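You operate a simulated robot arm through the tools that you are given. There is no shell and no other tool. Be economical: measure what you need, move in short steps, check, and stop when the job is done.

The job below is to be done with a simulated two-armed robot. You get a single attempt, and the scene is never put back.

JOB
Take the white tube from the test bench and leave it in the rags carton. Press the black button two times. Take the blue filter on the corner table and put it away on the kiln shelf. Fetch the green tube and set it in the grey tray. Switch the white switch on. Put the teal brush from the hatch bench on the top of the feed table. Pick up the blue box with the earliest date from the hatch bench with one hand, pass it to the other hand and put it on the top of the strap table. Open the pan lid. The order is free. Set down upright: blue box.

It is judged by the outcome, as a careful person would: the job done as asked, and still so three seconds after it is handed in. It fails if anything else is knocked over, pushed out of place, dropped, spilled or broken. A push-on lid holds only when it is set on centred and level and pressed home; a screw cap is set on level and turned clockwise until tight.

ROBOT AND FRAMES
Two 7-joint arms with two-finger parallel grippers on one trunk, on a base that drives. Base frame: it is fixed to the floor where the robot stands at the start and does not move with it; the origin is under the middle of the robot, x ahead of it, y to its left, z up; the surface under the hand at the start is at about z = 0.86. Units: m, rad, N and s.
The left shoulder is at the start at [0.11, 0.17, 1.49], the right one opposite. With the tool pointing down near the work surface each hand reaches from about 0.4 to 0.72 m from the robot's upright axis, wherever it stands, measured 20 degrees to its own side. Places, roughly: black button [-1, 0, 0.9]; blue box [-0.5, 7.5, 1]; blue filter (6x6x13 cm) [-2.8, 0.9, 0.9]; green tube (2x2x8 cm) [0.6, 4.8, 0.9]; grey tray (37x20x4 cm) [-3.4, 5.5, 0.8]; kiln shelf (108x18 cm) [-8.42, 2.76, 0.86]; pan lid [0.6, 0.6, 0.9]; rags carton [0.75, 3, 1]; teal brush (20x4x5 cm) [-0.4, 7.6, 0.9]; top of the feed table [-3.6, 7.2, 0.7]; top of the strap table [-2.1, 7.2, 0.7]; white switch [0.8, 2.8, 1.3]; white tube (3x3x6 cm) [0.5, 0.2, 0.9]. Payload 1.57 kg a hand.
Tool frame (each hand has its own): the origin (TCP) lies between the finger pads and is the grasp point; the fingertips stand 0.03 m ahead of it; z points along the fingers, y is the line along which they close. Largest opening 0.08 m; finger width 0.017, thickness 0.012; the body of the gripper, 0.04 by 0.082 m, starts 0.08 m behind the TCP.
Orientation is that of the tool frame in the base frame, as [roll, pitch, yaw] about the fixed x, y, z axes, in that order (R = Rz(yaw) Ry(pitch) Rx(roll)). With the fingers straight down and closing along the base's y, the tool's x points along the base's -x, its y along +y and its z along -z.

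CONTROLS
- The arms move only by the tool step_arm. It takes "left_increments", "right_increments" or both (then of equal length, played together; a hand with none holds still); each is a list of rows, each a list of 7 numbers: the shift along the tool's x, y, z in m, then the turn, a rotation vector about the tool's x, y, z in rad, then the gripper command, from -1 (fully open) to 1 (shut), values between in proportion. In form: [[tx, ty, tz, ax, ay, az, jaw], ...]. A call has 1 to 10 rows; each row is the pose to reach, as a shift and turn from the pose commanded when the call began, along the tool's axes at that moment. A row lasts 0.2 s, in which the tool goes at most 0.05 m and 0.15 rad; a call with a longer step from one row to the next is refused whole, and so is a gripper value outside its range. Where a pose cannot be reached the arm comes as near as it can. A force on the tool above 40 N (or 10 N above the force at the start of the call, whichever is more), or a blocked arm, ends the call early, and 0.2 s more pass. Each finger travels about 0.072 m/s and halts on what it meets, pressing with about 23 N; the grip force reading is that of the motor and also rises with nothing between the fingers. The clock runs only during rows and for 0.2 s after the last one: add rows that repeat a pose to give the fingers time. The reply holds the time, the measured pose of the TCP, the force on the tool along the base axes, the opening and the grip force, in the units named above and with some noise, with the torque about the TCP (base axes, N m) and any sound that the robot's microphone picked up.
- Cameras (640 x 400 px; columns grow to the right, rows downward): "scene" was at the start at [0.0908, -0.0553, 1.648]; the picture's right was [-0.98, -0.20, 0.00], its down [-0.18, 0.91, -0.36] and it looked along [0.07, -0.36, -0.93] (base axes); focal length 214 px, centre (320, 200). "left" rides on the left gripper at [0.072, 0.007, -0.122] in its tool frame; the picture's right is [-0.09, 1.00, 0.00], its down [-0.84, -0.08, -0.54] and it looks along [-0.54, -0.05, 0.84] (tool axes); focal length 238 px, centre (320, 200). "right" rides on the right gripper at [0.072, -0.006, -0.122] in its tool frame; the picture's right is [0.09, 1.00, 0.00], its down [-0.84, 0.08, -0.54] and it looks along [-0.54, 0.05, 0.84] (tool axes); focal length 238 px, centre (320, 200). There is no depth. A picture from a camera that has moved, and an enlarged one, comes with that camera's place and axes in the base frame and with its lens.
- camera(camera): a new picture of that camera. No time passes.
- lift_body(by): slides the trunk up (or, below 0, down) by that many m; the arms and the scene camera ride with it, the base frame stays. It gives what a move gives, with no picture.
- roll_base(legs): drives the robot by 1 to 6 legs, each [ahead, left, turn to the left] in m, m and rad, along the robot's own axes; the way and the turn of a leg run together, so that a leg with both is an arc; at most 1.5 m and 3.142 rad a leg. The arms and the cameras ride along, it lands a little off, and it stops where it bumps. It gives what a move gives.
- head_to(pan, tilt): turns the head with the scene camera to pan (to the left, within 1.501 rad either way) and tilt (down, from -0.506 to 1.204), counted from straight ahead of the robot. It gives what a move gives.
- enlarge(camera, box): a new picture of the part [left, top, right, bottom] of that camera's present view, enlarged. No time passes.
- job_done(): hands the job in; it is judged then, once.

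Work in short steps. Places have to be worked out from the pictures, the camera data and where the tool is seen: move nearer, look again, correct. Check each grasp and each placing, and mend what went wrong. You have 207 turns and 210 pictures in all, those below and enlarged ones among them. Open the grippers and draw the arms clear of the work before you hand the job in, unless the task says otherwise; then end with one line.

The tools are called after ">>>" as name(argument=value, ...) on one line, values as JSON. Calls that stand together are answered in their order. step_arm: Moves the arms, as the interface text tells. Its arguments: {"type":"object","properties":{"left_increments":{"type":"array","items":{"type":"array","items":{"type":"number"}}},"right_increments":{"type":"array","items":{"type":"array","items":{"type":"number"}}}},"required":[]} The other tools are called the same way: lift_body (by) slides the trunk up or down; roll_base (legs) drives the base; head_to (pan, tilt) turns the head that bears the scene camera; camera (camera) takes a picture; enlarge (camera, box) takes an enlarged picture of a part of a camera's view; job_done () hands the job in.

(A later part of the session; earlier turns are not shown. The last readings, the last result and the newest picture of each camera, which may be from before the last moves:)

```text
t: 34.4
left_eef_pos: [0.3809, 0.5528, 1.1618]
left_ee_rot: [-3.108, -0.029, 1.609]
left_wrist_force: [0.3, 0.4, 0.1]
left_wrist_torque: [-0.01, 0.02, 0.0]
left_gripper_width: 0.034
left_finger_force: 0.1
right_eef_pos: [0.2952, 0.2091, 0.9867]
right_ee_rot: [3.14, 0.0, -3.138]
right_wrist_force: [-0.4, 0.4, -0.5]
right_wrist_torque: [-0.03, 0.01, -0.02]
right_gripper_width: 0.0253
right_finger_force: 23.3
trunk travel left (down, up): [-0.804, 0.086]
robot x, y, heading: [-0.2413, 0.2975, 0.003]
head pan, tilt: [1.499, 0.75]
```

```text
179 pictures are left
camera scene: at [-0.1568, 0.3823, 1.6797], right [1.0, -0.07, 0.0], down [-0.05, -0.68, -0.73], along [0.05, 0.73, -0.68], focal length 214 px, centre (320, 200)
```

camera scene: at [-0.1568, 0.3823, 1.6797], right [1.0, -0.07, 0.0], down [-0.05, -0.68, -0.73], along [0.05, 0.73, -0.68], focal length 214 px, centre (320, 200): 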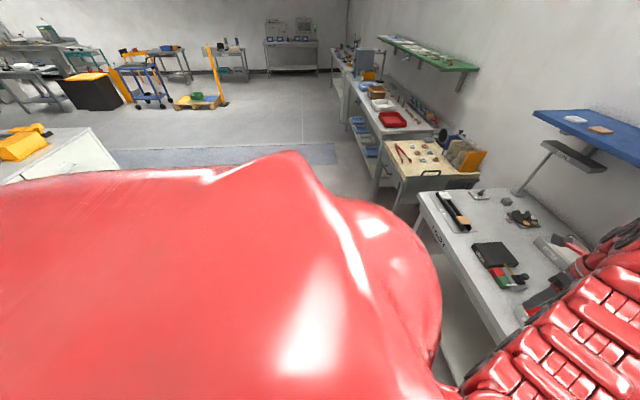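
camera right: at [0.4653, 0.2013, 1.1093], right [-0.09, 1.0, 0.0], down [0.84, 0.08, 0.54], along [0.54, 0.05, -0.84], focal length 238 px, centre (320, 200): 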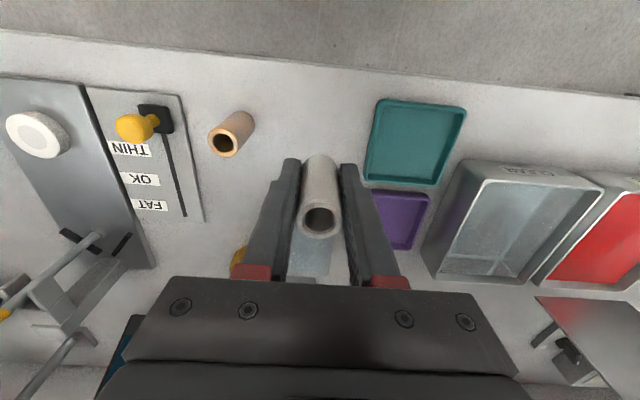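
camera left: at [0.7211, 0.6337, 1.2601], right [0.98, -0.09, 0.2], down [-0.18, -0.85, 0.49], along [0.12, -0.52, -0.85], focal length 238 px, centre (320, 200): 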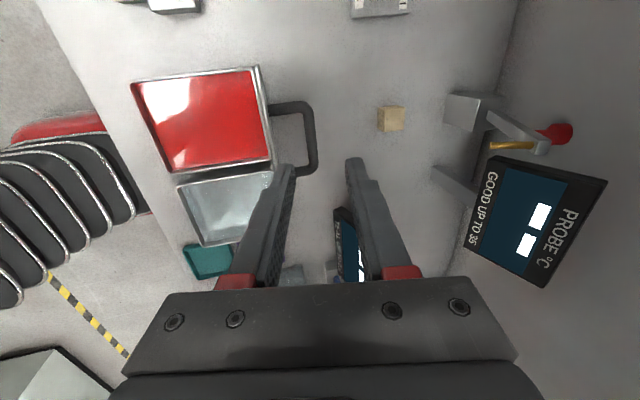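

The aisle is wide. I back 0.18 m more to clear the tan table and strafe left to y≈2.85.

>>> roll_base(legs=[[-0.18, 0, 0], [0, 1.4, 0], [0, 1.15, 0]])

>>> head_to(pan=0.0, tilt=0.4)

>>> camera(camera="scene")

```text
t: 48.2
left_eef_pos: [0.1824, 3.1426, 1.1636]
left_ee_rot: [-3.107, -0.029, 1.61]
left_wrist_force: [-0.3, -0.9, -0.5]
left_wrist_torque: [0.0, -0.01, 0.01]
left_gripper_width: 0.034
left_finger_force: 0.1
right_eef_pos: [0.0974, 2.7988, 0.986]
right_ee_rot: [3.139, -0.001, -3.139]
right_wrist_force: [1.0, 0.3, 0.3]
right_wrist_torque: [0.01, -0.05, 0.02]
right_gripper_width: 0.0251
right_finger_force: 22.7
trunk travel left (down, up): [-0.804, 0.086]
robot x, y, heading: [-0.441, 2.8856, 0.0]
head pan, tilt: [1.499, 0.75]
```

```text
t: 49.8
left_eef_pos: [0.1825, 3.142, 1.1622]
left_ee_rot: [-3.108, -0.028, 1.61]
left_wrist_force: [-0.1, 0.0, -0.4]
left_wrist_torque: [-0.01, 0.01, 0.01]
left_gripper_width: 0.0339
left_finger_force: 0.0
right_eef_pos: [0.0968, 2.7987, 0.9866]
right_ee_rot: [3.141, -0.001, -3.14]
right_wrist_force: [-0.1, 0.7, -0.4]
right_wrist_torque: [0.0, 0.04, 0.03]
right_gripper_width: 0.0254
right_finger_force: 23.0
trunk travel left (down, up): [-0.804, 0.086]
robot x, y, heading: [-0.4368, 2.8902, 0.004]
head pan, tilt: [0.0, 0.4]
```

```text
178 pictures are left
camera scene: at [-0.2682, 2.8895, 1.7108], right [0.0, -1.0, 0.0], down [-0.39, 0.0, -0.92], along [0.92, 0.0, -0.39], focal length 214 px, centre (320, 200)
```

scene: 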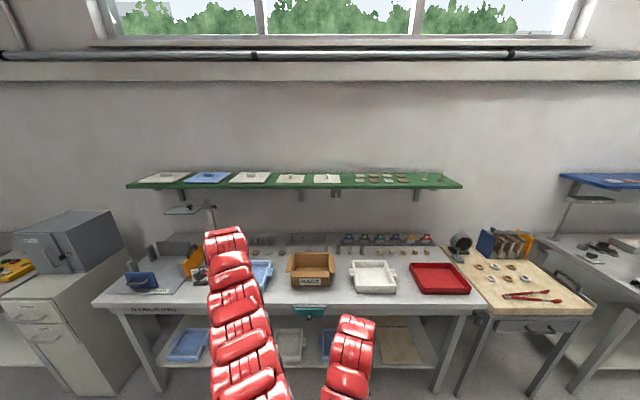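

The rags carton is ahead at image (310, 268). I enlarge it and the area where the white switch should be.

>>> enlarge(camera="scene", box=[240, 160, 440, 285])

```text
3.20 times, centred on (340, 222) of scene
camera zoom: at [-0.2682, 2.8895, 1.7108], right [0.0, -1.0, 0.0], down [-0.39, 0.0, -0.92], along [0.92, 0.0, -0.39], focal length 686 px, centre (256, 128)
```

zoom: 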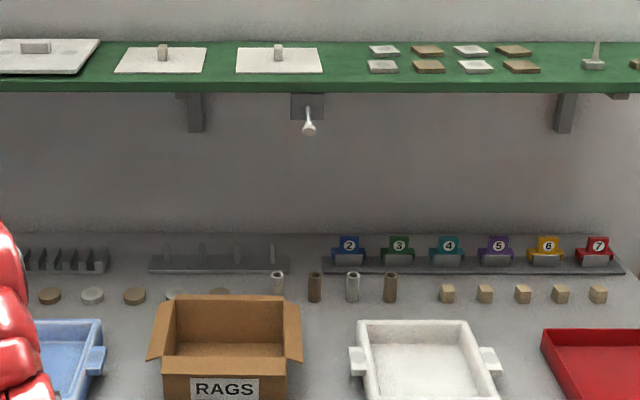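

Switch: a small toggle lever hanging under the shelf at about (0.8, 2.80, 1.28); carton centre about (0.65, 2.935). I fold the left hand back to a compact pose and lift the trunk so the tube clears the carton rim.

>>> step_arm(left_increments=[[0.02, -0.02, 0.02, 0, 0, -0.15, 0], [0.04, -0.04, 0.04, 0, 0, -0.3, 0], [0.06, -0.06, 0.06, 0, 0, -0.45, 0], [0.08, -0.08, 0.08, 0, 0, -0.6, 0], [0.1, -0.1, 0.1, 0, 0, -0.75, 0], [0.12, -0.12, 0.12, 0, 0, -0.9, 0], [0.14, -0.14, 0.14, 0, 0, -1.05, 0], [0.16, -0.16, 0.16, 0, 0, -1.2, 0], [0.18, -0.18, 0.16, 0, 0, -1.35, 0], [0.2, -0.2, 0.16, 0, 0, -1.5, 0]])

>>> lift_body(by=0.085)

>>> camera(camera="scene")

```text
t: 52.0
left_eef_pos: [0.0342, 3.2017, 0.979]
left_ee_rot: [3.117, -0.023, 3.11]
left_wrist_force: [0.5, -1.2, -0.1]
left_wrist_torque: [0.01, 0.0, 0.01]
left_gripper_width: 0.04
left_finger_force: 0.0
left hand out of reach, approached as far as the arm can: row 1, 2, 3, 4, 5, 6, 7, 8, 9, 10
right_eef_pos: [0.0981, 2.7961, 0.9857]
right_ee_rot: [3.137, -0.001, -3.137]
right_wrist_force: [-0.5, 0.1, -0.1]
right_wrist_torque: [0.01, 0.02, -0.01]
right_gripper_width: 0.0252
right_finger_force: 22.9
trunk travel left (down, up): [-0.804, 0.086]
robot x, y, heading: [-0.4431, 2.8891, -0.001]
head pan, tilt: [0.0, 0.4]
```

```text
t: 53.2
left_eef_pos: [0.0354, 3.2036, 1.0625]
left_ee_rot: [3.119, -0.023, 3.11]
left_wrist_force: [0.2, -0.8, 0.0]
left_wrist_torque: [-0.01, -0.01, 0.01]
left_gripper_width: 0.0401
left_finger_force: 0.0
right_eef_pos: [0.0979, 2.7981, 1.0712]
right_ee_rot: [3.141, 0.0, -3.138]
right_wrist_force: [0.4, -0.4, -0.3]
right_wrist_torque: [-0.02, 0.06, 0.01]
right_gripper_width: 0.0256
right_finger_force: 23.5
trunk travel left (down, up): [-0.889, 0.001]
robot x, y, heading: [-0.4365, 2.8903, 0.004]
head pan, tilt: [0.0, 0.4]
```

```text
176 pictures are left
camera scene: at [-0.2679, 2.8891, 1.7957], right [0.0, -1.0, 0.0], down [-0.39, 0.0, -0.92], along [0.92, 0.0, -0.39], focal length 214 px, centre (320, 200)
```

scene: 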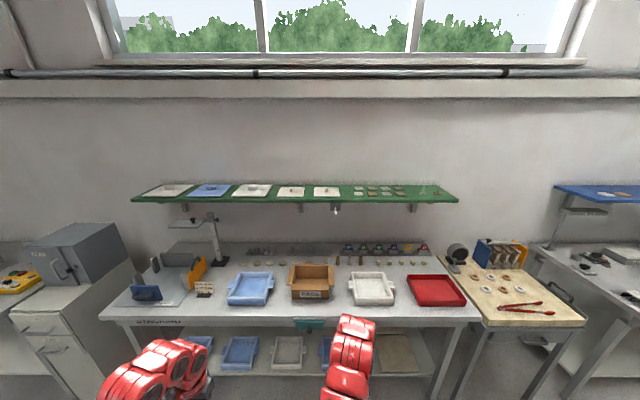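

The way is clear; I drive up to the bench.

>>> roll_base(legs=[[0.46, 0.13, 0]])

>>> camera(camera="right")

>>> camera(camera="scene")

```text
t: 56.0
left_eef_pos: [0.4884, 3.3383, 1.0638]
left_ee_rot: [3.119, -0.022, 3.113]
left_wrist_force: [0.1, -0.5, 0.4]
left_wrist_torque: [0.01, 0.0, -0.01]
left_gripper_width: 0.04
left_finger_force: 0.0
right_eef_pos: [0.5517, 2.9328, 1.0726]
right_ee_rot: [3.14, -0.001, -3.135]
right_wrist_force: [0.1, -0.2, -0.6]
right_wrist_torque: [0.02, 0.01, 0.02]
right_gripper_width: 0.0254
right_finger_force: 22.9
trunk travel left (down, up): [-0.889, 0.001]
robot x, y, heading: [0.0137, 3.0236, 0.005]
head pan, tilt: [0.0, 0.4]
```

```text
175 pictures are left
camera right: at [0.4793, 2.9263, 1.194], right [-0.1, 1.0, 0.0], down [0.84, 0.08, 0.54], along [0.54, 0.05, -0.84], focal length 238 px, centre (320, 200)
```

right: 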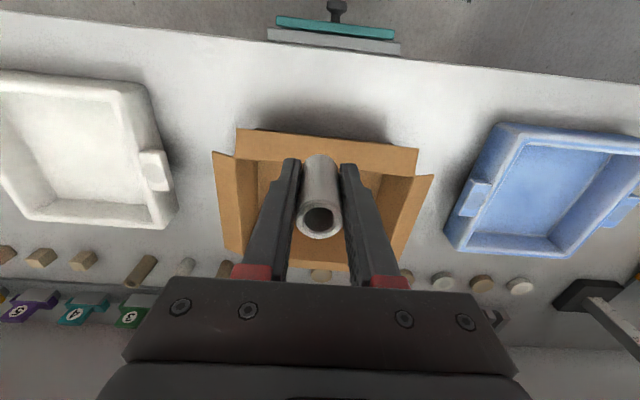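

```text
174 pictures are left
camera scene: at [0.1858, 3.0226, 1.7959], right [0.01, -1.0, 0.0], down [-0.39, 0.0, -0.92], along [0.92, 0.01, -0.39], focal length 214 px, centre (320, 200)
```

scene: 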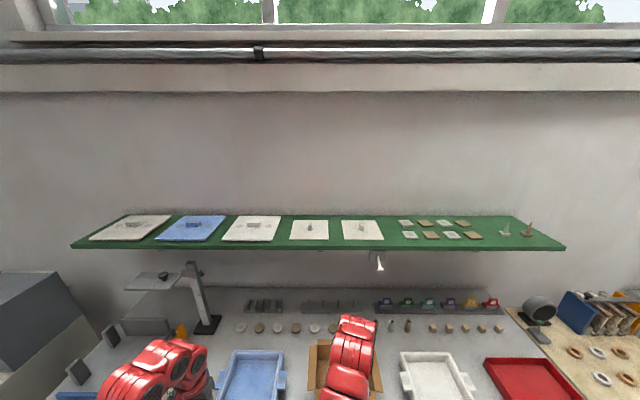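

Carton interior centred near (0.67, 2.945). I move over it and lower the tube near its floor.

>>> step_arm(right_increments=[[-0.04, 0.004, 0, 0, 0, 0, 1], [-0.08, 0.008, 0, 0, 0, 0, 1], [-0.118, 0.012, 0, 0, 0, 0, 1], [-0.118, 0.012, 0.04, 0, 0, 0, 1], [-0.118, 0.012, 0.08, 0, 0, 0, 1], [-0.118, 0.012, 0.12, 0, 0, 0, 1]])

>>> camera(camera="right")

```text
t: 57.4
left_eef_pos: [0.4895, 3.337, 1.0636]
left_ee_rot: [3.12, -0.024, 3.115]
left_wrist_force: [0.0, -0.1, -0.3]
left_wrist_torque: [0.0, 0.07, -0.04]
left_gripper_width: 0.04
left_finger_force: 0.1
right_eef_pos: [0.6708, 2.9453, 0.9518]
right_ee_rot: [3.14, -0.001, -3.137]
right_wrist_force: [0.1, 0.4, -1.4]
right_wrist_torque: [-0.01, -0.02, 0.0]
right_gripper_width: 0.0253
right_finger_force: 22.9
trunk travel left (down, up): [-0.889, 0.001]
robot x, y, heading: [0.0126, 3.0221, 0.002]
head pan, tilt: [0.0, 0.4]
```

```text
173 pictures are left
camera right: at [0.599, 2.9379, 1.0736], right [-0.1, 1.0, 0.0], down [0.84, 0.08, 0.54], along [0.54, 0.05, -0.84], focal length 238 px, centre (320, 200)
```

right: 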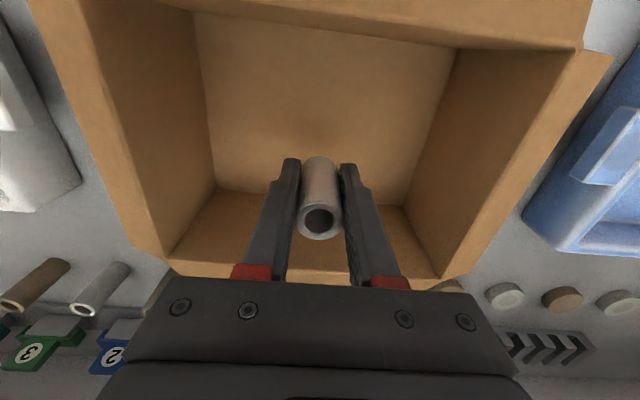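

Well inside; I shift back 2 cm, lower to TCP 0.905 and open.

>>> step_arm(right_increments=[[0.02, 0, 0.02, 0, 0, 0, 1], [0.02, 0, 0.035, 0, 0, 0, 1], [0.02, 0, 0.046, 0, 0, 0, 1], [0.02, 0, 0.046, 0, 0, 0, 1], [0.02, 0, 0.046, 0, 0, 0, -0.3], [0.02, 0, 0.046, 0, 0, 0, -0.3], [0.02, 0, 0.03, 0, 0, 0, -0.3], [0.02, 0, -0.01, 0, 0, 0, -0.3], [0.02, 0, -0.05, 0, 0, 0, -0.3], [0.02, 0, -0.1, 0, 0, 0, -0.3]])

>>> camera(camera="right")

```text
t: 59.6
left_eef_pos: [0.4869, 3.3381, 1.0633]
left_ee_rot: [3.119, -0.022, 3.114]
left_wrist_force: [0.3, 0.2, 0.7]
left_wrist_torque: [0.0, -0.02, 0.02]
left_gripper_width: 0.0402
left_finger_force: 0.0
right_eef_pos: [0.6503, 2.9496, 1.0516]
right_ee_rot: [-3.142, 0.001, -3.134]
right_wrist_force: [0.5, -0.4, -0.6]
right_wrist_torque: [0.01, -0.04, 0.02]
right_gripper_width: 0.0522
right_finger_force: 0.1
trunk travel left (down, up): [-0.889, 0.001]
robot x, y, heading: [0.013, 3.0228, 0.007]
head pan, tilt: [0.0, 0.4]
```

```text
172 pictures are left
camera right: at [0.5784, 2.9426, 1.1743], right [-0.1, 0.99, 0.0], down [0.84, 0.08, 0.54], along [0.54, 0.06, -0.84], focal length 238 px, centre (320, 200)
```

right: 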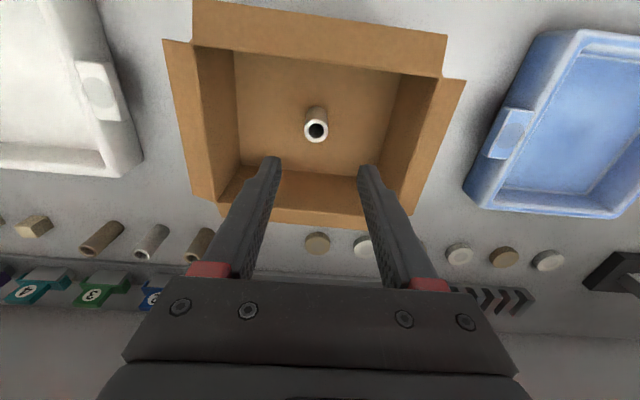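

The tube stands in the carton. Now I enlarge the toggle switch under the shelf.

>>> enlarge(camera="scene", box=[348, 225, 412, 285])

```text
6.67 times, centred on (380, 255) of scene
camera zoom: at [0.1862, 3.0227, 1.7959], right [0.01, -1.0, 0.0], down [-0.39, 0.0, -0.92], along [0.92, 0.01, -0.39], focal length 1430 px, centre (-80, -167)
```

zoom: 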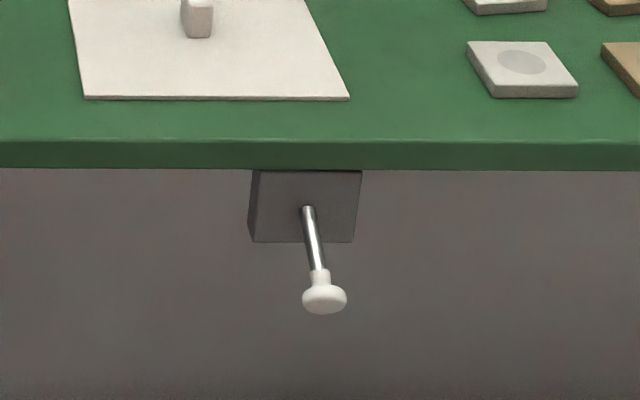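

Lever knob triangulated at about (0.82, 2.805, 1.25), hanging down from a box under the shelf front (edge x≈0.87). I turn the right hand to point forward, shut the fingers, and look at it with the wrist camera.

>>> step_arm(right_increments=[[0, -0.01, -0.02, 0, -0.15, 0, 0], [-0.005, -0.02, -0.04, 0, -0.3, 0, 0.5], [-0.01, -0.035, -0.06, 0, -0.45, 0, 1], [-0.015, -0.05, -0.08, 0, -0.6, 0, 1], [-0.02, -0.065, -0.1, 0, -0.75, 0, 1], [-0.025, -0.08, -0.115, 0, -0.9, 0, 1], [-0.03, -0.09, -0.125, 0, -1.05, 0, 1], [-0.035, -0.1, -0.135, 0, -1.2, 0, 1], [-0.04, -0.11, -0.14, 0, -1.35, 0, 1], [-0.04, -0.12, -0.15, 0, -1.5, 0, 1]])

>>> camera(camera="right")

```text
t: 61.8
left_eef_pos: [0.4884, 3.337, 1.0647]
left_ee_rot: [3.118, -0.021, 3.113]
left_wrist_force: [0.1, -0.5, 0.6]
left_wrist_torque: [0.03, -0.04, -0.01]
left_gripper_width: 0.04
left_finger_force: 0.1
right_eef_pos: [0.6889, 2.8256, 1.2019]
right_ee_rot: [3.107, 1.502, 3.114]
right_wrist_force: [-0.8, 0.3, 0.0]
right_wrist_torque: [0.03, 0.02, -0.02]
right_gripper_width: 0.0001
right_finger_force: 21.4
trunk travel left (down, up): [-0.889, 0.001]
robot x, y, heading: [0.0146, 3.0195, 0.009]
head pan, tilt: [0.0, 0.4]
```

```text
170 pictures are left
camera right: at [0.5622, 2.8185, 1.1395], right [-0.01, 1.0, -0.09], down [-0.48, 0.07, 0.87], along [0.87, 0.05, 0.48], focal length 238 px, centre (320, 200)
```

right: 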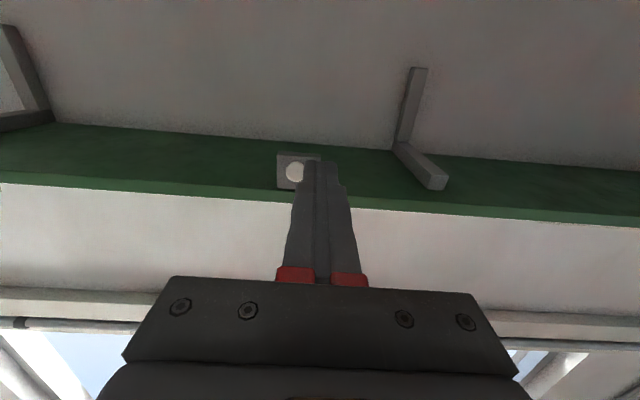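

The wrist camera confirms the knob at (0.82, 2.80, 1.247). I slide the closed fingers forward beneath it.

>>> step_arm(right_increments=[[0, -0.012, 0.03, 0, 0, 0, 1], [0, -0.024, 0.06, 0, 0, 0, 1], [0, -0.024, 0.09, 0, 0, 0, 1], [0, -0.024, 0.11, 0, 0, 0, 1]])

>>> camera(camera="right")

>>> enlarge(camera="scene", box=[300, 210, 460, 310])

```text
t: 62.8
left_eef_pos: [0.4891, 3.3374, 1.0629]
left_ee_rot: [3.12, -0.023, 3.112]
left_wrist_force: [-0.3, 0.1, 0.0]
left_wrist_torque: [0.02, 0.01, 0.02]
left_gripper_width: 0.0397
left_finger_force: 0.0
right_eef_pos: [0.8015, 2.8037, 1.1914]
right_ee_rot: [3.133, 1.5, 3.139]
right_wrist_force: [-0.1, -0.1, 0.3]
right_wrist_torque: [0.02, 0.04, -0.01]
right_gripper_width: 0.0
right_finger_force: 21.3
trunk travel left (down, up): [-0.889, 0.001]
robot x, y, heading: [0.0128, 3.0234, 0.004]
head pan, tilt: [0.0, 0.4]
```

```text
169 pictures are left
camera right: at [0.6749, 2.7964, 1.129], right [-0.01, 1.0, -0.09], down [-0.48, 0.07, 0.87], along [0.88, 0.06, 0.48], focal length 238 px, centre (320, 200)
```

right: 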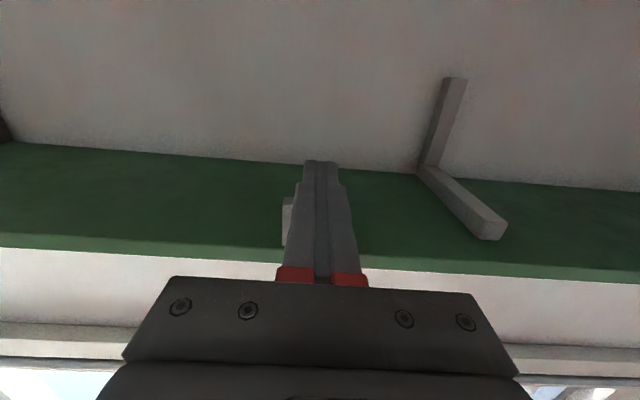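

```text
4.00 times, centred on (380, 260) of scene
camera zoom: at [0.1878, 3.0227, 1.7957], right [0.01, -1.0, 0.0], down [-0.39, 0.0, -0.92], along [0.92, 0.01, -0.39], focal length 858 px, centre (80, -40)
```

zoom: 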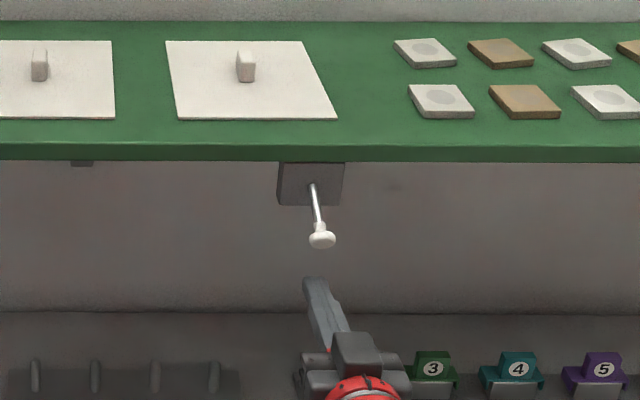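

The fingertips are right below the knob. I push it upward slowly.

>>> step_arm(right_increments=[[-0.02, -0.003, 0, 0, 0, 0, 1], [-0.035, -0.003, 0, 0, 0, 0, 1], [-0.05, -0.003, 0, 0, 0, 0, 1], [-0.065, -0.003, 0, 0, 0, 0, 1], [-0.08, -0.003, 0, 0, 0, 0, 1]])

>>> enlarge(camera="scene", box=[300, 210, 460, 310])

```text
t: 64.0
left_eef_pos: [0.4883, 3.3368, 1.0635]
left_ee_rot: [3.12, -0.021, 3.114]
left_wrist_force: [0.5, -0.9, 0.4]
left_wrist_torque: [-0.04, 0.0, 0.01]
left_gripper_width: 0.04
left_finger_force: 0.0
right_eef_pos: [0.8071, 2.7994, 1.2715]
right_ee_rot: [3.124, 1.5, 3.13]
right_wrist_force: [0.9, 0.6, -1.0]
right_wrist_torque: [-0.01, 0.1, 0.01]
right_gripper_width: 0.0
right_finger_force: 21.5
trunk travel left (down, up): [-0.889, 0.001]
robot x, y, heading: [0.0153, 3.0223, 0.003]
head pan, tilt: [0.0, 0.4]
heard: click
```

```text
4.00 times, centred on (380, 260) of scene
camera zoom: at [0.187, 3.0229, 1.7958], right [0.01, -1.0, 0.0], down [-0.39, 0.0, -0.92], along [0.92, 0.01, -0.39], focal length 858 px, centre (80, -40)
```

zoom: 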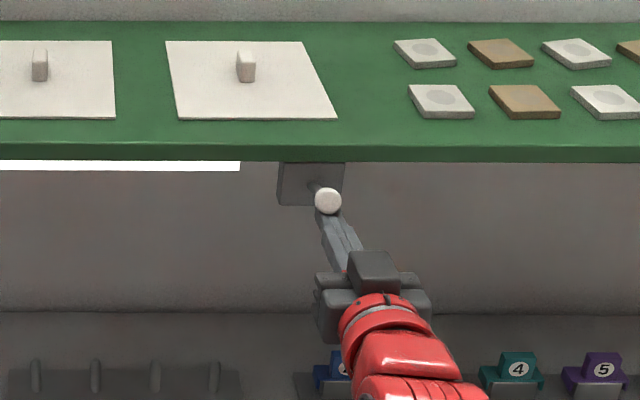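

A click and the under-shelf light came on: the switch is on. I lower slightly, draw the right hand back, and turn it down again.

>>> step_arm(right_increments=[[0.03, 0, 0, 0, 0, 0, 1], [0.05, 0, -0.03, 0, 0, 0, 1], [0.05, 0, -0.08, 0, 0.1, 0, 1], [0.05, 0, -0.11, 0, 0.25, 0, 1], [0.05, 0, -0.12, 0, 0.4, 0, 1], [0.05, 0, -0.12, 0, 0.55, 0, 1], [0.05, 0, -0.12, 0, 0.7, 0, 1], [0.05, 0, -0.12, 0, 0.85, 0, 1], [0.05, 0, -0.12, 0, 1.0, 0, 1], [0.05, 0, -0.12, 0, 1.15, 0, 1]])

>>> head_to(pan=0.9, tilt=0.5)

>>> camera(camera="scene")

```text
t: 66.2
left_eef_pos: [0.4899, 3.3386, 1.0625]
left_ee_rot: [3.12, -0.022, 3.112]
left_wrist_force: [0.0, -0.3, -0.7]
left_wrist_torque: [-0.02, -0.03, -0.02]
left_gripper_width: 0.04
left_finger_force: 0.1
right_eef_pos: [0.6829, 2.7992, 1.2313]
right_ee_rot: [-3.141, 0.351, -3.139]
right_wrist_force: [0.3, 0.5, 0.7]
right_wrist_torque: [-0.03, -0.03, -0.02]
right_gripper_width: 0.0
right_finger_force: 21.0
trunk travel left (down, up): [-0.889, 0.001]
robot x, y, heading: [0.0124, 3.0216, 0.006]
head pan, tilt: [0.0, 0.4]
```

```text
t: 67.4
left_eef_pos: [0.4883, 3.3373, 1.0636]
left_ee_rot: [3.12, -0.023, 3.116]
left_wrist_force: [0.0, 0.0, 0.1]
left_wrist_torque: [0.0, 0.01, -0.02]
left_gripper_width: 0.0403
left_finger_force: 0.1
right_eef_pos: [0.6838, 2.7996, 1.2314]
right_ee_rot: [3.138, 0.354, -3.136]
right_wrist_force: [0.3, 0.3, 0.3]
right_wrist_torque: [-0.02, 0.0, -0.01]
right_gripper_width: 0.0001
right_finger_force: 20.6
trunk travel left (down, up): [-0.889, 0.001]
robot x, y, heading: [0.0107, 3.0199, 0.008]
head pan, tilt: [0.901, 0.499]
```

```text
166 pictures are left
camera scene: at [0.1502, 3.0941, 1.7867], right [0.79, -0.62, 0.0], down [-0.29, -0.38, -0.88], along [0.54, 0.69, -0.48], focal length 214 px, centre (320, 200)
```

scene: 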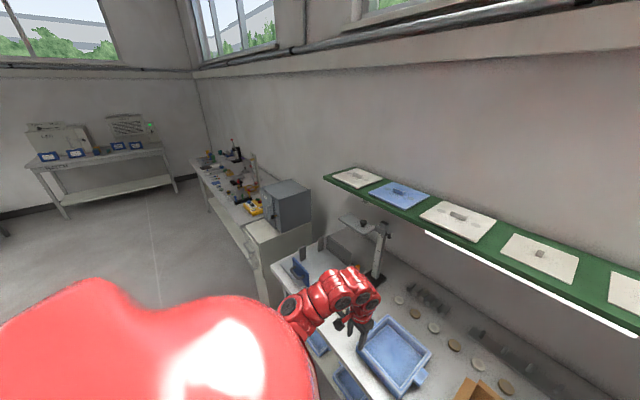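

Next bench lies beyond the cabinet. I back out, strafe left to y≈4.8 and look.

>>> roll_base(legs=[[-0.42, 0, 0], [0, 1.4, 0], [0, 0.4, 0]])

>>> head_to(pan=0.0, tilt=0.5)

>>> camera(camera="scene")

```text
t: 78.8
left_eef_pos: [0.0468, 5.1702, 1.0633]
left_ee_rot: [3.118, -0.021, 3.121]
left_wrist_force: [0.7, 0.5, -0.8]
left_wrist_torque: [0.01, -0.02, 0.02]
left_gripper_width: 0.0402
left_finger_force: 0.1
right_eef_pos: [0.2455, 4.6317, 1.2298]
right_ee_rot: [3.138, 0.353, -3.13]
right_wrist_force: [-0.6, -0.5, 0.0]
right_wrist_torque: [0.05, -0.01, 0.0]
right_gripper_width: 0.0001
right_finger_force: 21.8
trunk travel left (down, up): [-0.889, 0.001]
robot x, y, heading: [-0.4254, 4.8527, 0.014]
head pan, tilt: [0.901, 0.499]
```

```text
t: 80.0
left_eef_pos: [0.0474, 5.1714, 1.0631]
left_ee_rot: [3.119, -0.022, 3.119]
left_wrist_force: [0.0, 0.7, 0.2]
left_wrist_torque: [-0.03, 0.02, 0.01]
left_gripper_width: 0.0399
left_finger_force: 0.1
right_eef_pos: [0.2459, 4.6333, 1.2305]
right_ee_rot: [3.14, 0.352, -3.13]
right_wrist_force: [-0.2, 0.0, 0.1]
right_wrist_torque: [0.01, -0.02, -0.03]
right_gripper_width: 0.0001
right_finger_force: 21.2
trunk travel left (down, up): [-0.889, 0.001]
robot x, y, heading: [-0.4246, 4.8521, 0.015]
head pan, tilt: [0.0, 0.499]
```

```text
165 pictures are left
camera scene: at [-0.2544, 4.8547, 1.7867], right [0.01, -1.0, 0.0], down [-0.48, -0.01, -0.88], along [0.88, 0.01, -0.48], focal length 214 px, centre (320, 200)
```

scene: 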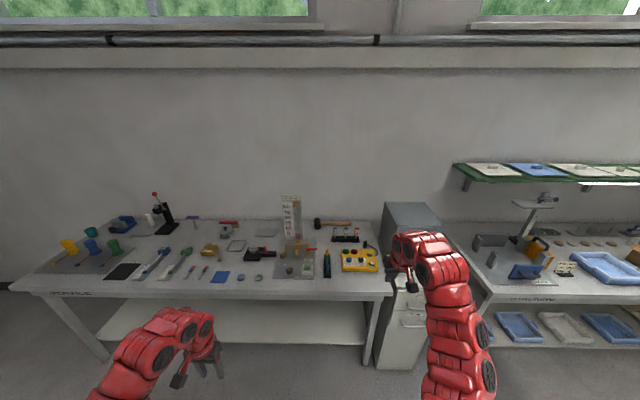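

The green tube should be near image (330, 265); I enlarge.

>>> enlarge(camera="scene", box=[200, 190, 400, 315])

```text
3.20 times, centred on (300, 252) of scene
camera zoom: at [-0.2544, 4.8547, 1.7867], right [0.01, -1.0, 0.0], down [-0.48, -0.01, -0.88], along [0.88, 0.01, -0.48], focal length 686 px, centre (384, 32)
```

zoom: 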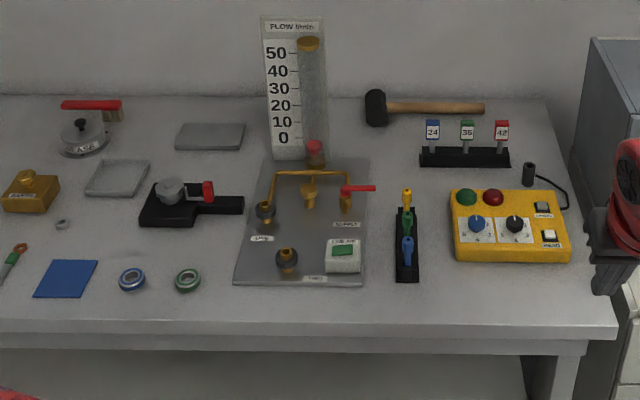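

Rack with yellow, green, blue tubes at about (0.64, 4.82). I drive up to it, open the right hand and straighten it.

>>> roll_base(legs=[[0.46, 0.12, 0]])

>>> step_arm(right_increments=[[0, 0, 0, 0, 0.12, 0, -0.3], [0, 0, 0, 0, 0.24, 0, -0.3], [0, 0, 0, 0, 0.352, 0, -0.3]])

>>> camera(camera="right")

>>> head_to(pan=0.0, tilt=0.9)

>>> camera(camera="scene")

```text
t: 82.8
left_eef_pos: [0.503, 5.3032, 1.0642]
left_ee_rot: [3.12, -0.022, 3.129]
left_wrist_force: [-0.3, -0.2, -0.1]
left_wrist_torque: [0.0, -0.02, 0.01]
left_gripper_width: 0.0402
left_finger_force: 0.1
right_eef_pos: [0.7048, 4.7666, 1.2318]
right_ee_rot: [3.14, 0.354, -3.122]
right_wrist_force: [0.5, 1.4, 0.0]
right_wrist_torque: [0.01, 0.02, -0.02]
right_gripper_width: 0.0001
right_finger_force: 21.2
trunk travel left (down, up): [-0.889, 0.001]
robot x, y, heading: [0.0326, 4.9795, 0.018]
head pan, tilt: [0.0, 0.499]
```

```text
t: 83.7
left_eef_pos: [0.5042, 5.3021, 1.0643]
left_ee_rot: [3.117, -0.021, 3.128]
left_wrist_force: [-0.4, 0.0, -0.3]
left_wrist_torque: [0.0, 0.0, -0.01]
left_gripper_width: 0.0399
left_finger_force: 0.1
right_eef_pos: [0.706, 4.7662, 1.2303]
right_ee_rot: [3.138, -0.001, -3.118]
right_wrist_force: [0.1, -0.8, -0.4]
right_wrist_torque: [0.02, 0.02, 0.0]
right_gripper_width: 0.0517
right_finger_force: 0.1
right hand out of reach, approached as far as the arm can: row 1
trunk travel left (down, up): [-0.889, 0.001]
robot x, y, heading: [0.0365, 4.9817, 0.023]
head pan, tilt: [0.0, 0.499]
```

```text
163 pictures are left
camera right: at [0.6344, 4.7577, 1.3523], right [-0.11, 0.99, 0.0], down [0.84, 0.09, 0.54], along [0.54, 0.06, -0.84], focal length 238 px, centre (320, 200)
```

right: 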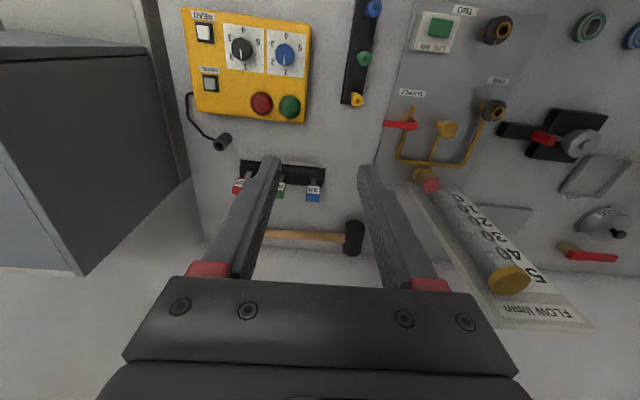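

```text
t: 84.5
left_eef_pos: [0.5022, 5.3037, 1.0637]
left_ee_rot: [3.119, -0.02, 3.127]
left_wrist_force: [0.0, 0.0, -0.6]
left_wrist_torque: [0.02, 0.0, 0.02]
left_gripper_width: 0.0398
left_finger_force: 0.0
right_eef_pos: [0.7054, 4.7672, 1.2297]
right_ee_rot: [3.139, 0.002, -3.124]
right_wrist_force: [-0.9, 0.3, 0.3]
right_wrist_torque: [0.01, -0.01, -0.01]
right_gripper_width: 0.0519
right_finger_force: 0.1
trunk travel left (down, up): [-0.889, 0.001]
robot x, y, heading: [0.0337, 4.9811, 0.019]
head pan, tilt: [0.0, 0.901]
```

```text
162 pictures are left
camera scene: at [0.1884, 4.9845, 1.7529], right [0.02, -1.0, 0.0], down [-0.78, -0.02, -0.62], along [0.62, 0.01, -0.78], focal length 214 px, centre (320, 200)
```

scene: 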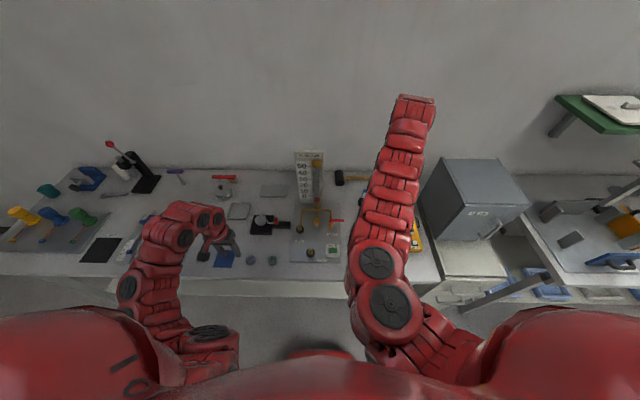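

I enlarge the rack in the right camera to check what the green item is.

>>> enlarge(camera="right", box=[310, 0, 470, 110])

>>> enlarge(camera="scene", box=[220, 180, 360, 270])

```text
3.64 times, centred on (390, 55) of right
camera zoom: at [0.6326, 4.7595, 1.3533], right [-0.11, 0.99, 0.0], down [0.83, 0.09, 0.54], along [0.54, 0.06, -0.84], focal length 867 px, centre (66, 727)
```

zoom: 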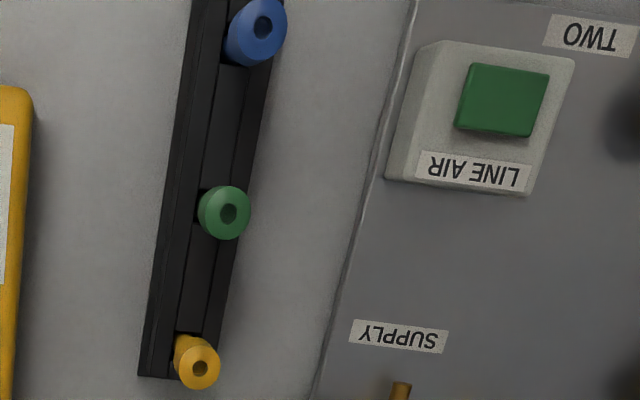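

```text
4.44 times, centred on (290, 225) of scene
camera zoom: at [0.1884, 4.9845, 1.7529], right [0.02, -1.0, 0.0], down [-0.78, -0.02, -0.62], along [0.62, 0.01, -0.78], focal length 953 px, centre (453, 89)
```

zoom: 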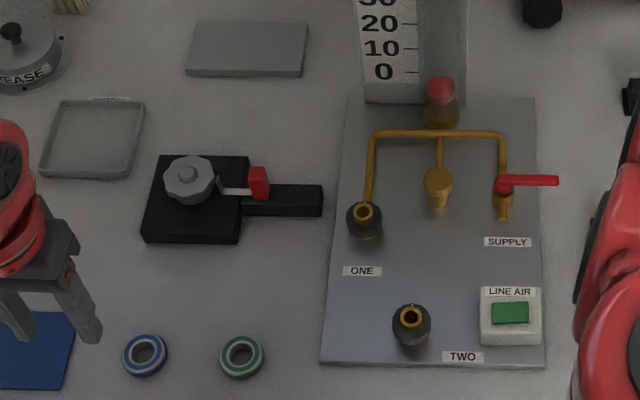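

It is a hollow green tube standing in the rack, at about (0.642, 4.824). I move the right hand above it at z≈1.05.

>>> step_arm(right_increments=[[0.0, 0.01, 0.045, 0, 0, 0, -0.3], [0.015, 0.025, 0.085, 0, 0, 0, -0.3], [0.035, 0.04, 0.12, 0, 0, 0, -0.3], [0.055, 0.05, 0.15, 0, 0, 0, -0.3], [0.062, 0.058, 0.18, 0, 0, 0, -0.3], [0.062, 0.058, 0.18, 0, 0, 0, -0.3]])

>>> camera(camera="right")

```text
t: 85.9
left_eef_pos: [0.5035, 5.3034, 1.0639]
left_ee_rot: [3.12, -0.02, 3.126]
left_wrist_force: [0.2, 0.4, -0.3]
left_wrist_torque: [0.01, 0.01, 0.01]
left_gripper_width: 0.0399
left_finger_force: 0.0
right_eef_pos: [0.6423, 4.8243, 1.0514]
right_ee_rot: [3.14, 0.001, -3.123]
right_wrist_force: [-0.5, 0.5, 0.4]
right_wrist_torque: [-0.01, 0.02, 0.0]
right_gripper_width: 0.0518
right_finger_force: 0.1
trunk travel left (down, up): [-0.889, 0.001]
robot x, y, heading: [0.0334, 4.98, 0.021]
head pan, tilt: [0.0, 0.901]
```

```text
159 pictures are left
camera right: at [0.5692, 4.8161, 1.1735], right [-0.11, 0.99, 0.0], down [0.83, 0.09, 0.54], along [0.54, 0.06, -0.84], focal length 238 px, centre (320, 200)
```

right: 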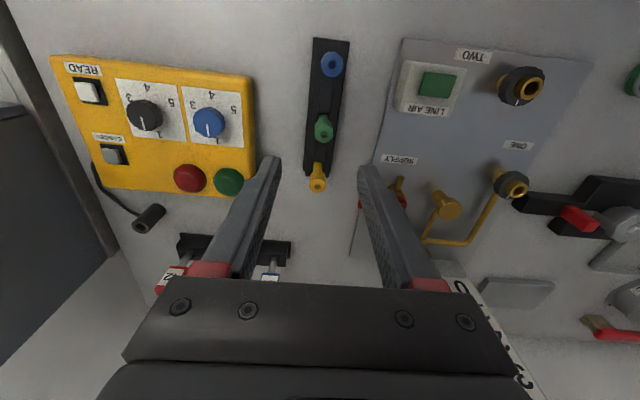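

Refined tube top: (0.642, 4.827, 0.932). I lower to TCP z≈0.925 and check.

>>> step_arm(right_increments=[[0, 0.003, 0.04, 0, 0, 0, -0.3], [0, 0.003, 0.08, 0, 0, 0, -0.3], [0, 0.003, 0.105, 0, 0, 0, -0.3], [0, 0.003, 0.126, 0, 0, 0, -0.3], [0, 0.003, 0.126, 0, 0, 0, -0.3]])

>>> camera(camera="right")

```text
t: 87.1
left_eef_pos: [0.5031, 5.3031, 1.0634]
left_ee_rot: [3.118, -0.019, 3.125]
left_wrist_force: [0.2, 0.2, 0.2]
left_wrist_torque: [-0.02, 0.01, 0.03]
left_gripper_width: 0.0398
left_finger_force: 0.1
right_eef_pos: [0.6437, 4.8269, 0.9265]
right_ee_rot: [3.141, 0.003, -3.123]
right_wrist_force: [-0.1, 0.8, -0.1]
right_wrist_torque: [0.03, -0.01, 0.02]
right_gripper_width: 0.0519
right_finger_force: 0.0
trunk travel left (down, up): [-0.889, 0.001]
robot x, y, heading: [0.0363, 4.9818, 0.021]
head pan, tilt: [0.0, 0.901]
```

```text
158 pictures are left
camera right: at [0.5709, 4.8189, 1.0481], right [-0.11, 0.99, 0.0], down [0.83, 0.09, 0.54], along [0.54, 0.06, -0.84], focal length 238 px, centre (320, 200)
```

right: 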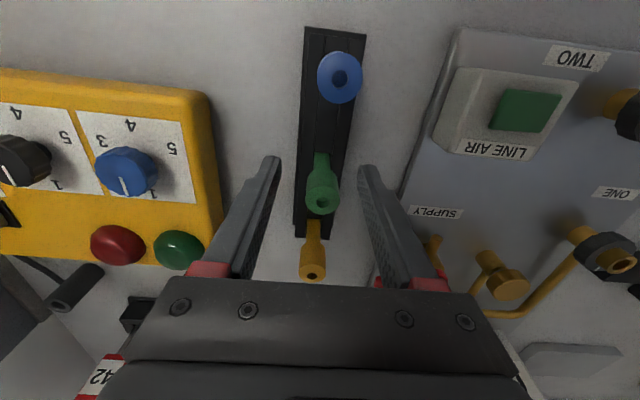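

The green tube is between the fingers; I lower 8 mm, close and lift 10 cm.

>>> step_arm(right_increments=[[0, 0, 0.008, 0, 0, 0, -0.3], [0, 0, 0.008, 0, 0, 0, 1], [0, 0, 0.008, 0, 0, 0, 1], [0, 0, 0.008, 0, 0, 0, 1], [0, 0, -0.01, 0, 0, 0, 1], [0, 0, -0.03, 0, 0, 0, 1], [0, 0, -0.06, 0, 0, 0, 1], [0, 0, -0.09, 0, 0, 0, 1], [0, 0, -0.12, 0, 0, 0, 1]])

>>> camera(camera="right")

```text
t: 89.1
left_eef_pos: [0.5037, 5.3024, 1.0648]
left_ee_rot: [3.119, -0.022, 3.125]
left_wrist_force: [-0.5, 0.9, -0.4]
left_wrist_torque: [0.0, 0.02, 0.01]
left_gripper_width: 0.0399
left_finger_force: 0.0
right_eef_pos: [0.6402, 4.827, 1.0473]
right_ee_rot: [3.139, 0.002, -3.123]
right_wrist_force: [0.5, 0.2, -1.0]
right_wrist_torque: [0.0, 0.01, 0.0]
right_gripper_width: 0.0176
right_finger_force: 22.7
trunk travel left (down, up): [-0.889, 0.001]
robot x, y, heading: [0.0328, 4.9803, 0.016]
head pan, tilt: [0.0, 0.901]
```

```text
157 pictures are left
camera right: at [0.5686, 4.8192, 1.1687], right [-0.11, 0.99, 0.0], down [0.83, 0.09, 0.54], along [0.54, 0.06, -0.84], focal length 238 px, centre (320, 200)
```

right: 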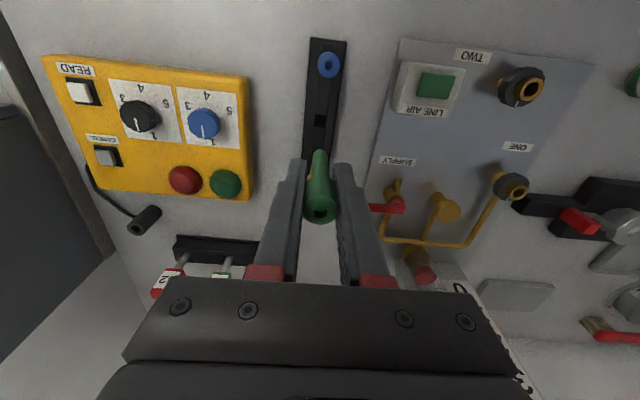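

The tube is held. I back out, turn left to face the hatch bench and drive toward it.

>>> roll_base(legs=[[-0.5, 0, 0], [0, 0, 1.55], [1.1, 0, 0]])

>>> head_to(pan=0.0, tilt=0.4)

>>> camera(camera="scene")

```text
t: 101.2
left_eef_pos: [-0.7869, 6.5546, 1.0635]
left_ee_rot: [3.12, -0.02, -1.607]
left_wrist_force: [-0.2, 0.2, 1.0]
left_wrist_torque: [-0.01, 0.01, -0.01]
left_gripper_width: 0.04
left_finger_force: 0.1
right_eef_pos: [-0.3079, 6.6814, 1.0463]
right_ee_rot: [3.14, 0.002, -1.573]
right_wrist_force: [-0.2, 0.0, -0.6]
right_wrist_torque: [-0.02, -0.02, 0.02]
right_gripper_width: 0.0173
right_finger_force: 22.7
trunk travel left (down, up): [-0.889, 0.001]
robot x, y, heading: [-0.4772, 6.076, 1.568]
head pan, tilt: [0.0, 0.901]
```

```text
t: 102.1
left_eef_pos: [-0.7881, 6.5557, 1.0629]
left_ee_rot: [3.12, -0.021, -1.607]
left_wrist_force: [0.7, -0.8, 0.0]
left_wrist_torque: [0.0, -0.02, 0.02]
left_gripper_width: 0.0396
left_finger_force: 0.0
right_eef_pos: [-0.3088, 6.683, 1.0458]
right_ee_rot: [3.14, 0.001, -1.573]
right_wrist_force: [0.3, -0.2, -0.4]
right_wrist_torque: [0.01, -0.03, -0.01]
right_gripper_width: 0.0174
right_finger_force: 22.7
trunk travel left (down, up): [-0.889, 0.001]
robot x, y, heading: [-0.4739, 6.0788, 1.572]
head pan, tilt: [0.0, 0.4]
```

```text
156 pictures are left
camera scene: at [-0.4755, 6.25, 1.7957], right [1.0, 0.0, 0.0], down [0.0, -0.39, -0.92], along [0.0, 0.92, -0.39], focal length 214 px, centre (320, 200)
```

scene: 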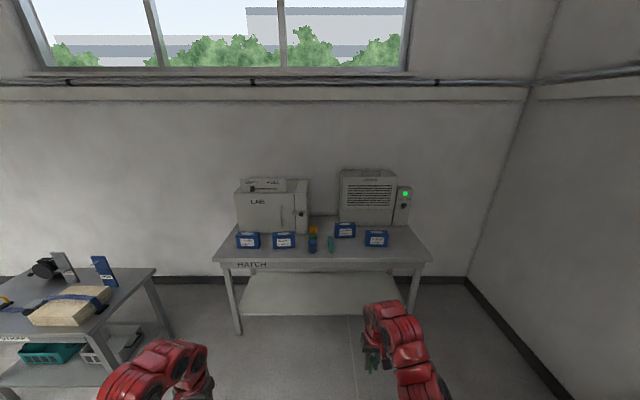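

Heading is 1.57 exactly. I enlarge the hatch bench for the box dates and the brush.

>>> enlarge(camera="scene", box=[220, 205, 316, 265])

>>> enlarge(camera="scene", box=[304, 205, 400, 265])

```text
6.67 times, centred on (268, 235) of scene
camera zoom: at [-0.4755, 6.25, 1.7957], right [1.0, 0.0, 0.0], down [0.0, -0.39, -0.92], along [0.0, 0.92, -0.39], focal length 1430 px, centre (667, -33)
```

zoom: 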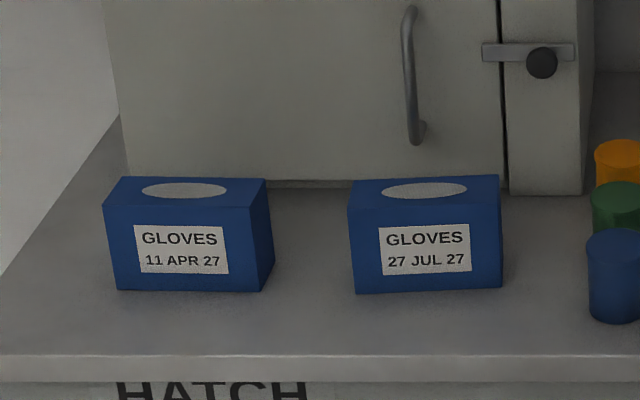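

```text
6.67 times, centred on (352, 235) of scene
camera zoom: at [-0.4755, 6.25, 1.7957], right [1.0, 0.0, 0.0], down [0.0, -0.39, -0.92], along [0.0, 0.92, -0.39], focal length 1430 px, centre (107, -33)
```

zoom: 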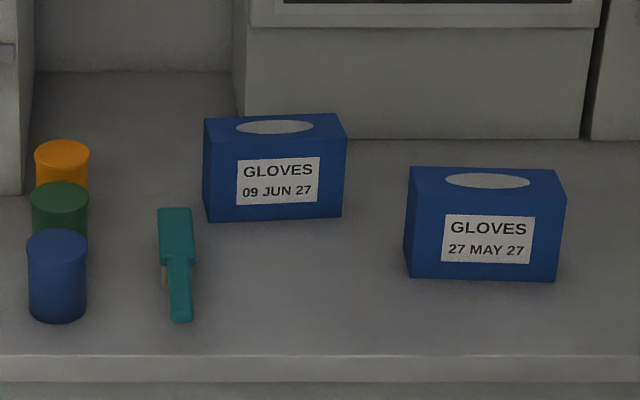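

Earliest date is 11 APR 27, the leftmost box at about (-1.0, 7.59). The brush lies along y at about (-0.40, 7.56). With the tube in the right hand, I raise it and drive so the left hand can take the brush.

>>> step_arm(right_increments=[[-0.01, 0, -0.03, 0, 0, 0, 1], [-0.02, 0, -0.06, 0, 0, 0, 1], [-0.03, 0, -0.09, 0, 0, 0, 1]], left_increments=[[0, 0, 0, 0, 0, 0, -1], [0, 0, 0, 0, 0, 0, -1], [0, 0, 0, 0, 0, 0, -1]])

>>> roll_base(legs=[[0.92, -0.275, 0]])

>>> camera(camera="left")

>>> head_to(pan=0.2, tilt=0.8)

>>> camera(camera="scene")

```text
t: 102.9
left_eef_pos: [-0.7872, 6.5554, 1.0634]
left_ee_rot: [3.12, -0.02, -1.61]
left_wrist_force: [-0.1, -0.3, 0.0]
left_wrist_torque: [0.0, 0.0, 0.02]
left_gripper_width: 0.0799
left_finger_force: 0.1
right_eef_pos: [-0.3094, 6.7139, 1.1358]
right_ee_rot: [3.139, -0.001, -1.571]
right_wrist_force: [-0.3, -1.2, -0.3]
right_wrist_torque: [-0.01, -0.01, -0.01]
right_gripper_width: 0.0177
right_finger_force: 23.6
trunk travel left (down, up): [-0.889, 0.001]
robot x, y, heading: [-0.4763, 6.0752, 1.566]
head pan, tilt: [0.0, 0.4]
```

```text
t: 107.7
left_eef_pos: [-0.5195, 7.4389, 1.0635]
left_ee_rot: [3.118, -0.02, -1.599]
left_wrist_force: [0.0, -0.6, -0.3]
left_wrist_torque: [-0.01, -0.03, -0.01]
left_gripper_width: 0.08
left_finger_force: 0.0
right_eef_pos: [-0.0418, 7.5998, 1.1344]
right_ee_rot: [3.141, -0.001, -1.567]
right_wrist_force: [0.6, 0.2, -1.0]
right_wrist_torque: [0.01, 0.0, -0.01]
right_gripper_width: 0.0176
right_finger_force: 22.7
trunk travel left (down, up): [-0.889, 0.001]
robot x, y, heading: [-0.2009, 6.9609, 1.578]
head pan, tilt: [0.0, 0.4]
```

```text
153 pictures are left
camera left: at [-0.525, 7.3689, 1.1879], right [-0.99, 0.12, 0.02], down [0.11, 0.85, 0.52], along [0.05, 0.52, -0.85], focal length 238 px, centre (320, 200)
```

left: 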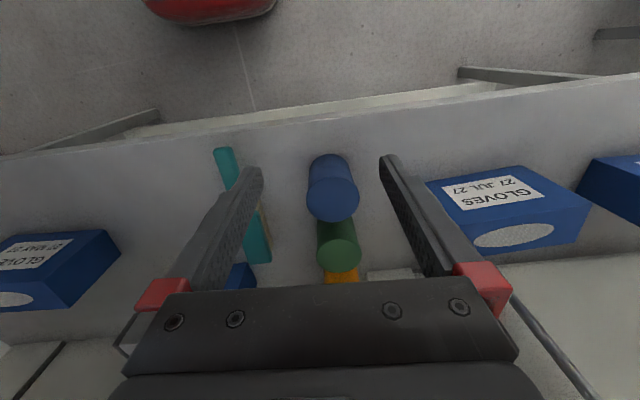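

```text
t: 108.6
left_eef_pos: [-0.5199, 7.4387, 1.0628]
left_ee_rot: [3.12, -0.021, -1.598]
left_wrist_force: [0.0, 0.6, -0.3]
left_wrist_torque: [0.02, -0.01, 0.04]
left_gripper_width: 0.0799
left_finger_force: 0.0
right_eef_pos: [-0.0422, 7.601, 1.1355]
right_ee_rot: [3.139, 0.001, -1.565]
right_wrist_force: [-0.8, -0.3, 0.2]
right_wrist_torque: [0.01, -0.02, 0.03]
right_gripper_width: 0.0175
right_finger_force: 22.7
trunk travel left (down, up): [-0.889, 0.001]
robot x, y, heading: [-0.2059, 6.9627, 1.576]
head pan, tilt: [0.201, 0.799]
```

```text
152 pictures are left
camera scene: at [-0.221, 7.1227, 1.7608], right [0.98, 0.21, 0.0], down [0.15, -0.7, -0.7], along [-0.14, 0.68, -0.72], focal length 214 px, centre (320, 200)
```

scene: 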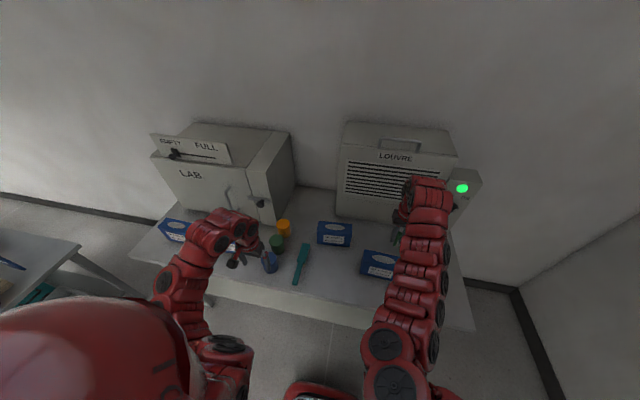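

Brush axis from handle end (-0.39, 7.464) to head end (-0.397, 7.65). I take the left hand above the near part of the head at (-0.396, 7.585).

>>> step_arm(left_increments=[[-0.035, -0.03, 0, 0, 0, -0.01, -1], [-0.07, -0.06, 0, 0, 0, -0.02, -1], [-0.11, -0.09, 0, 0, 0, -0.027, -1], [-0.149, -0.12, 0.02, 0.0, 0, -0.027, -1], [-0.149, -0.12, 0.06, 0, 0, -0.027, -1], [-0.149, -0.12, 0.09, 0, 0, -0.027, -1]])

>>> camera(camera="left")

```text
refused: row 4 steps farther than a row can; nothing moved
```

```text
151 pictures are left
camera left: at [-0.525, 7.3693, 1.1878], right [-0.99, 0.12, 0.02], down [0.11, 0.85, 0.52], along [0.05, 0.52, -0.85], focal length 238 px, centre (320, 200)
```

left: 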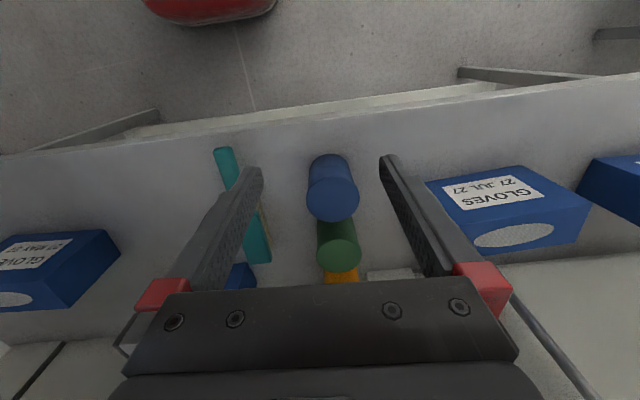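

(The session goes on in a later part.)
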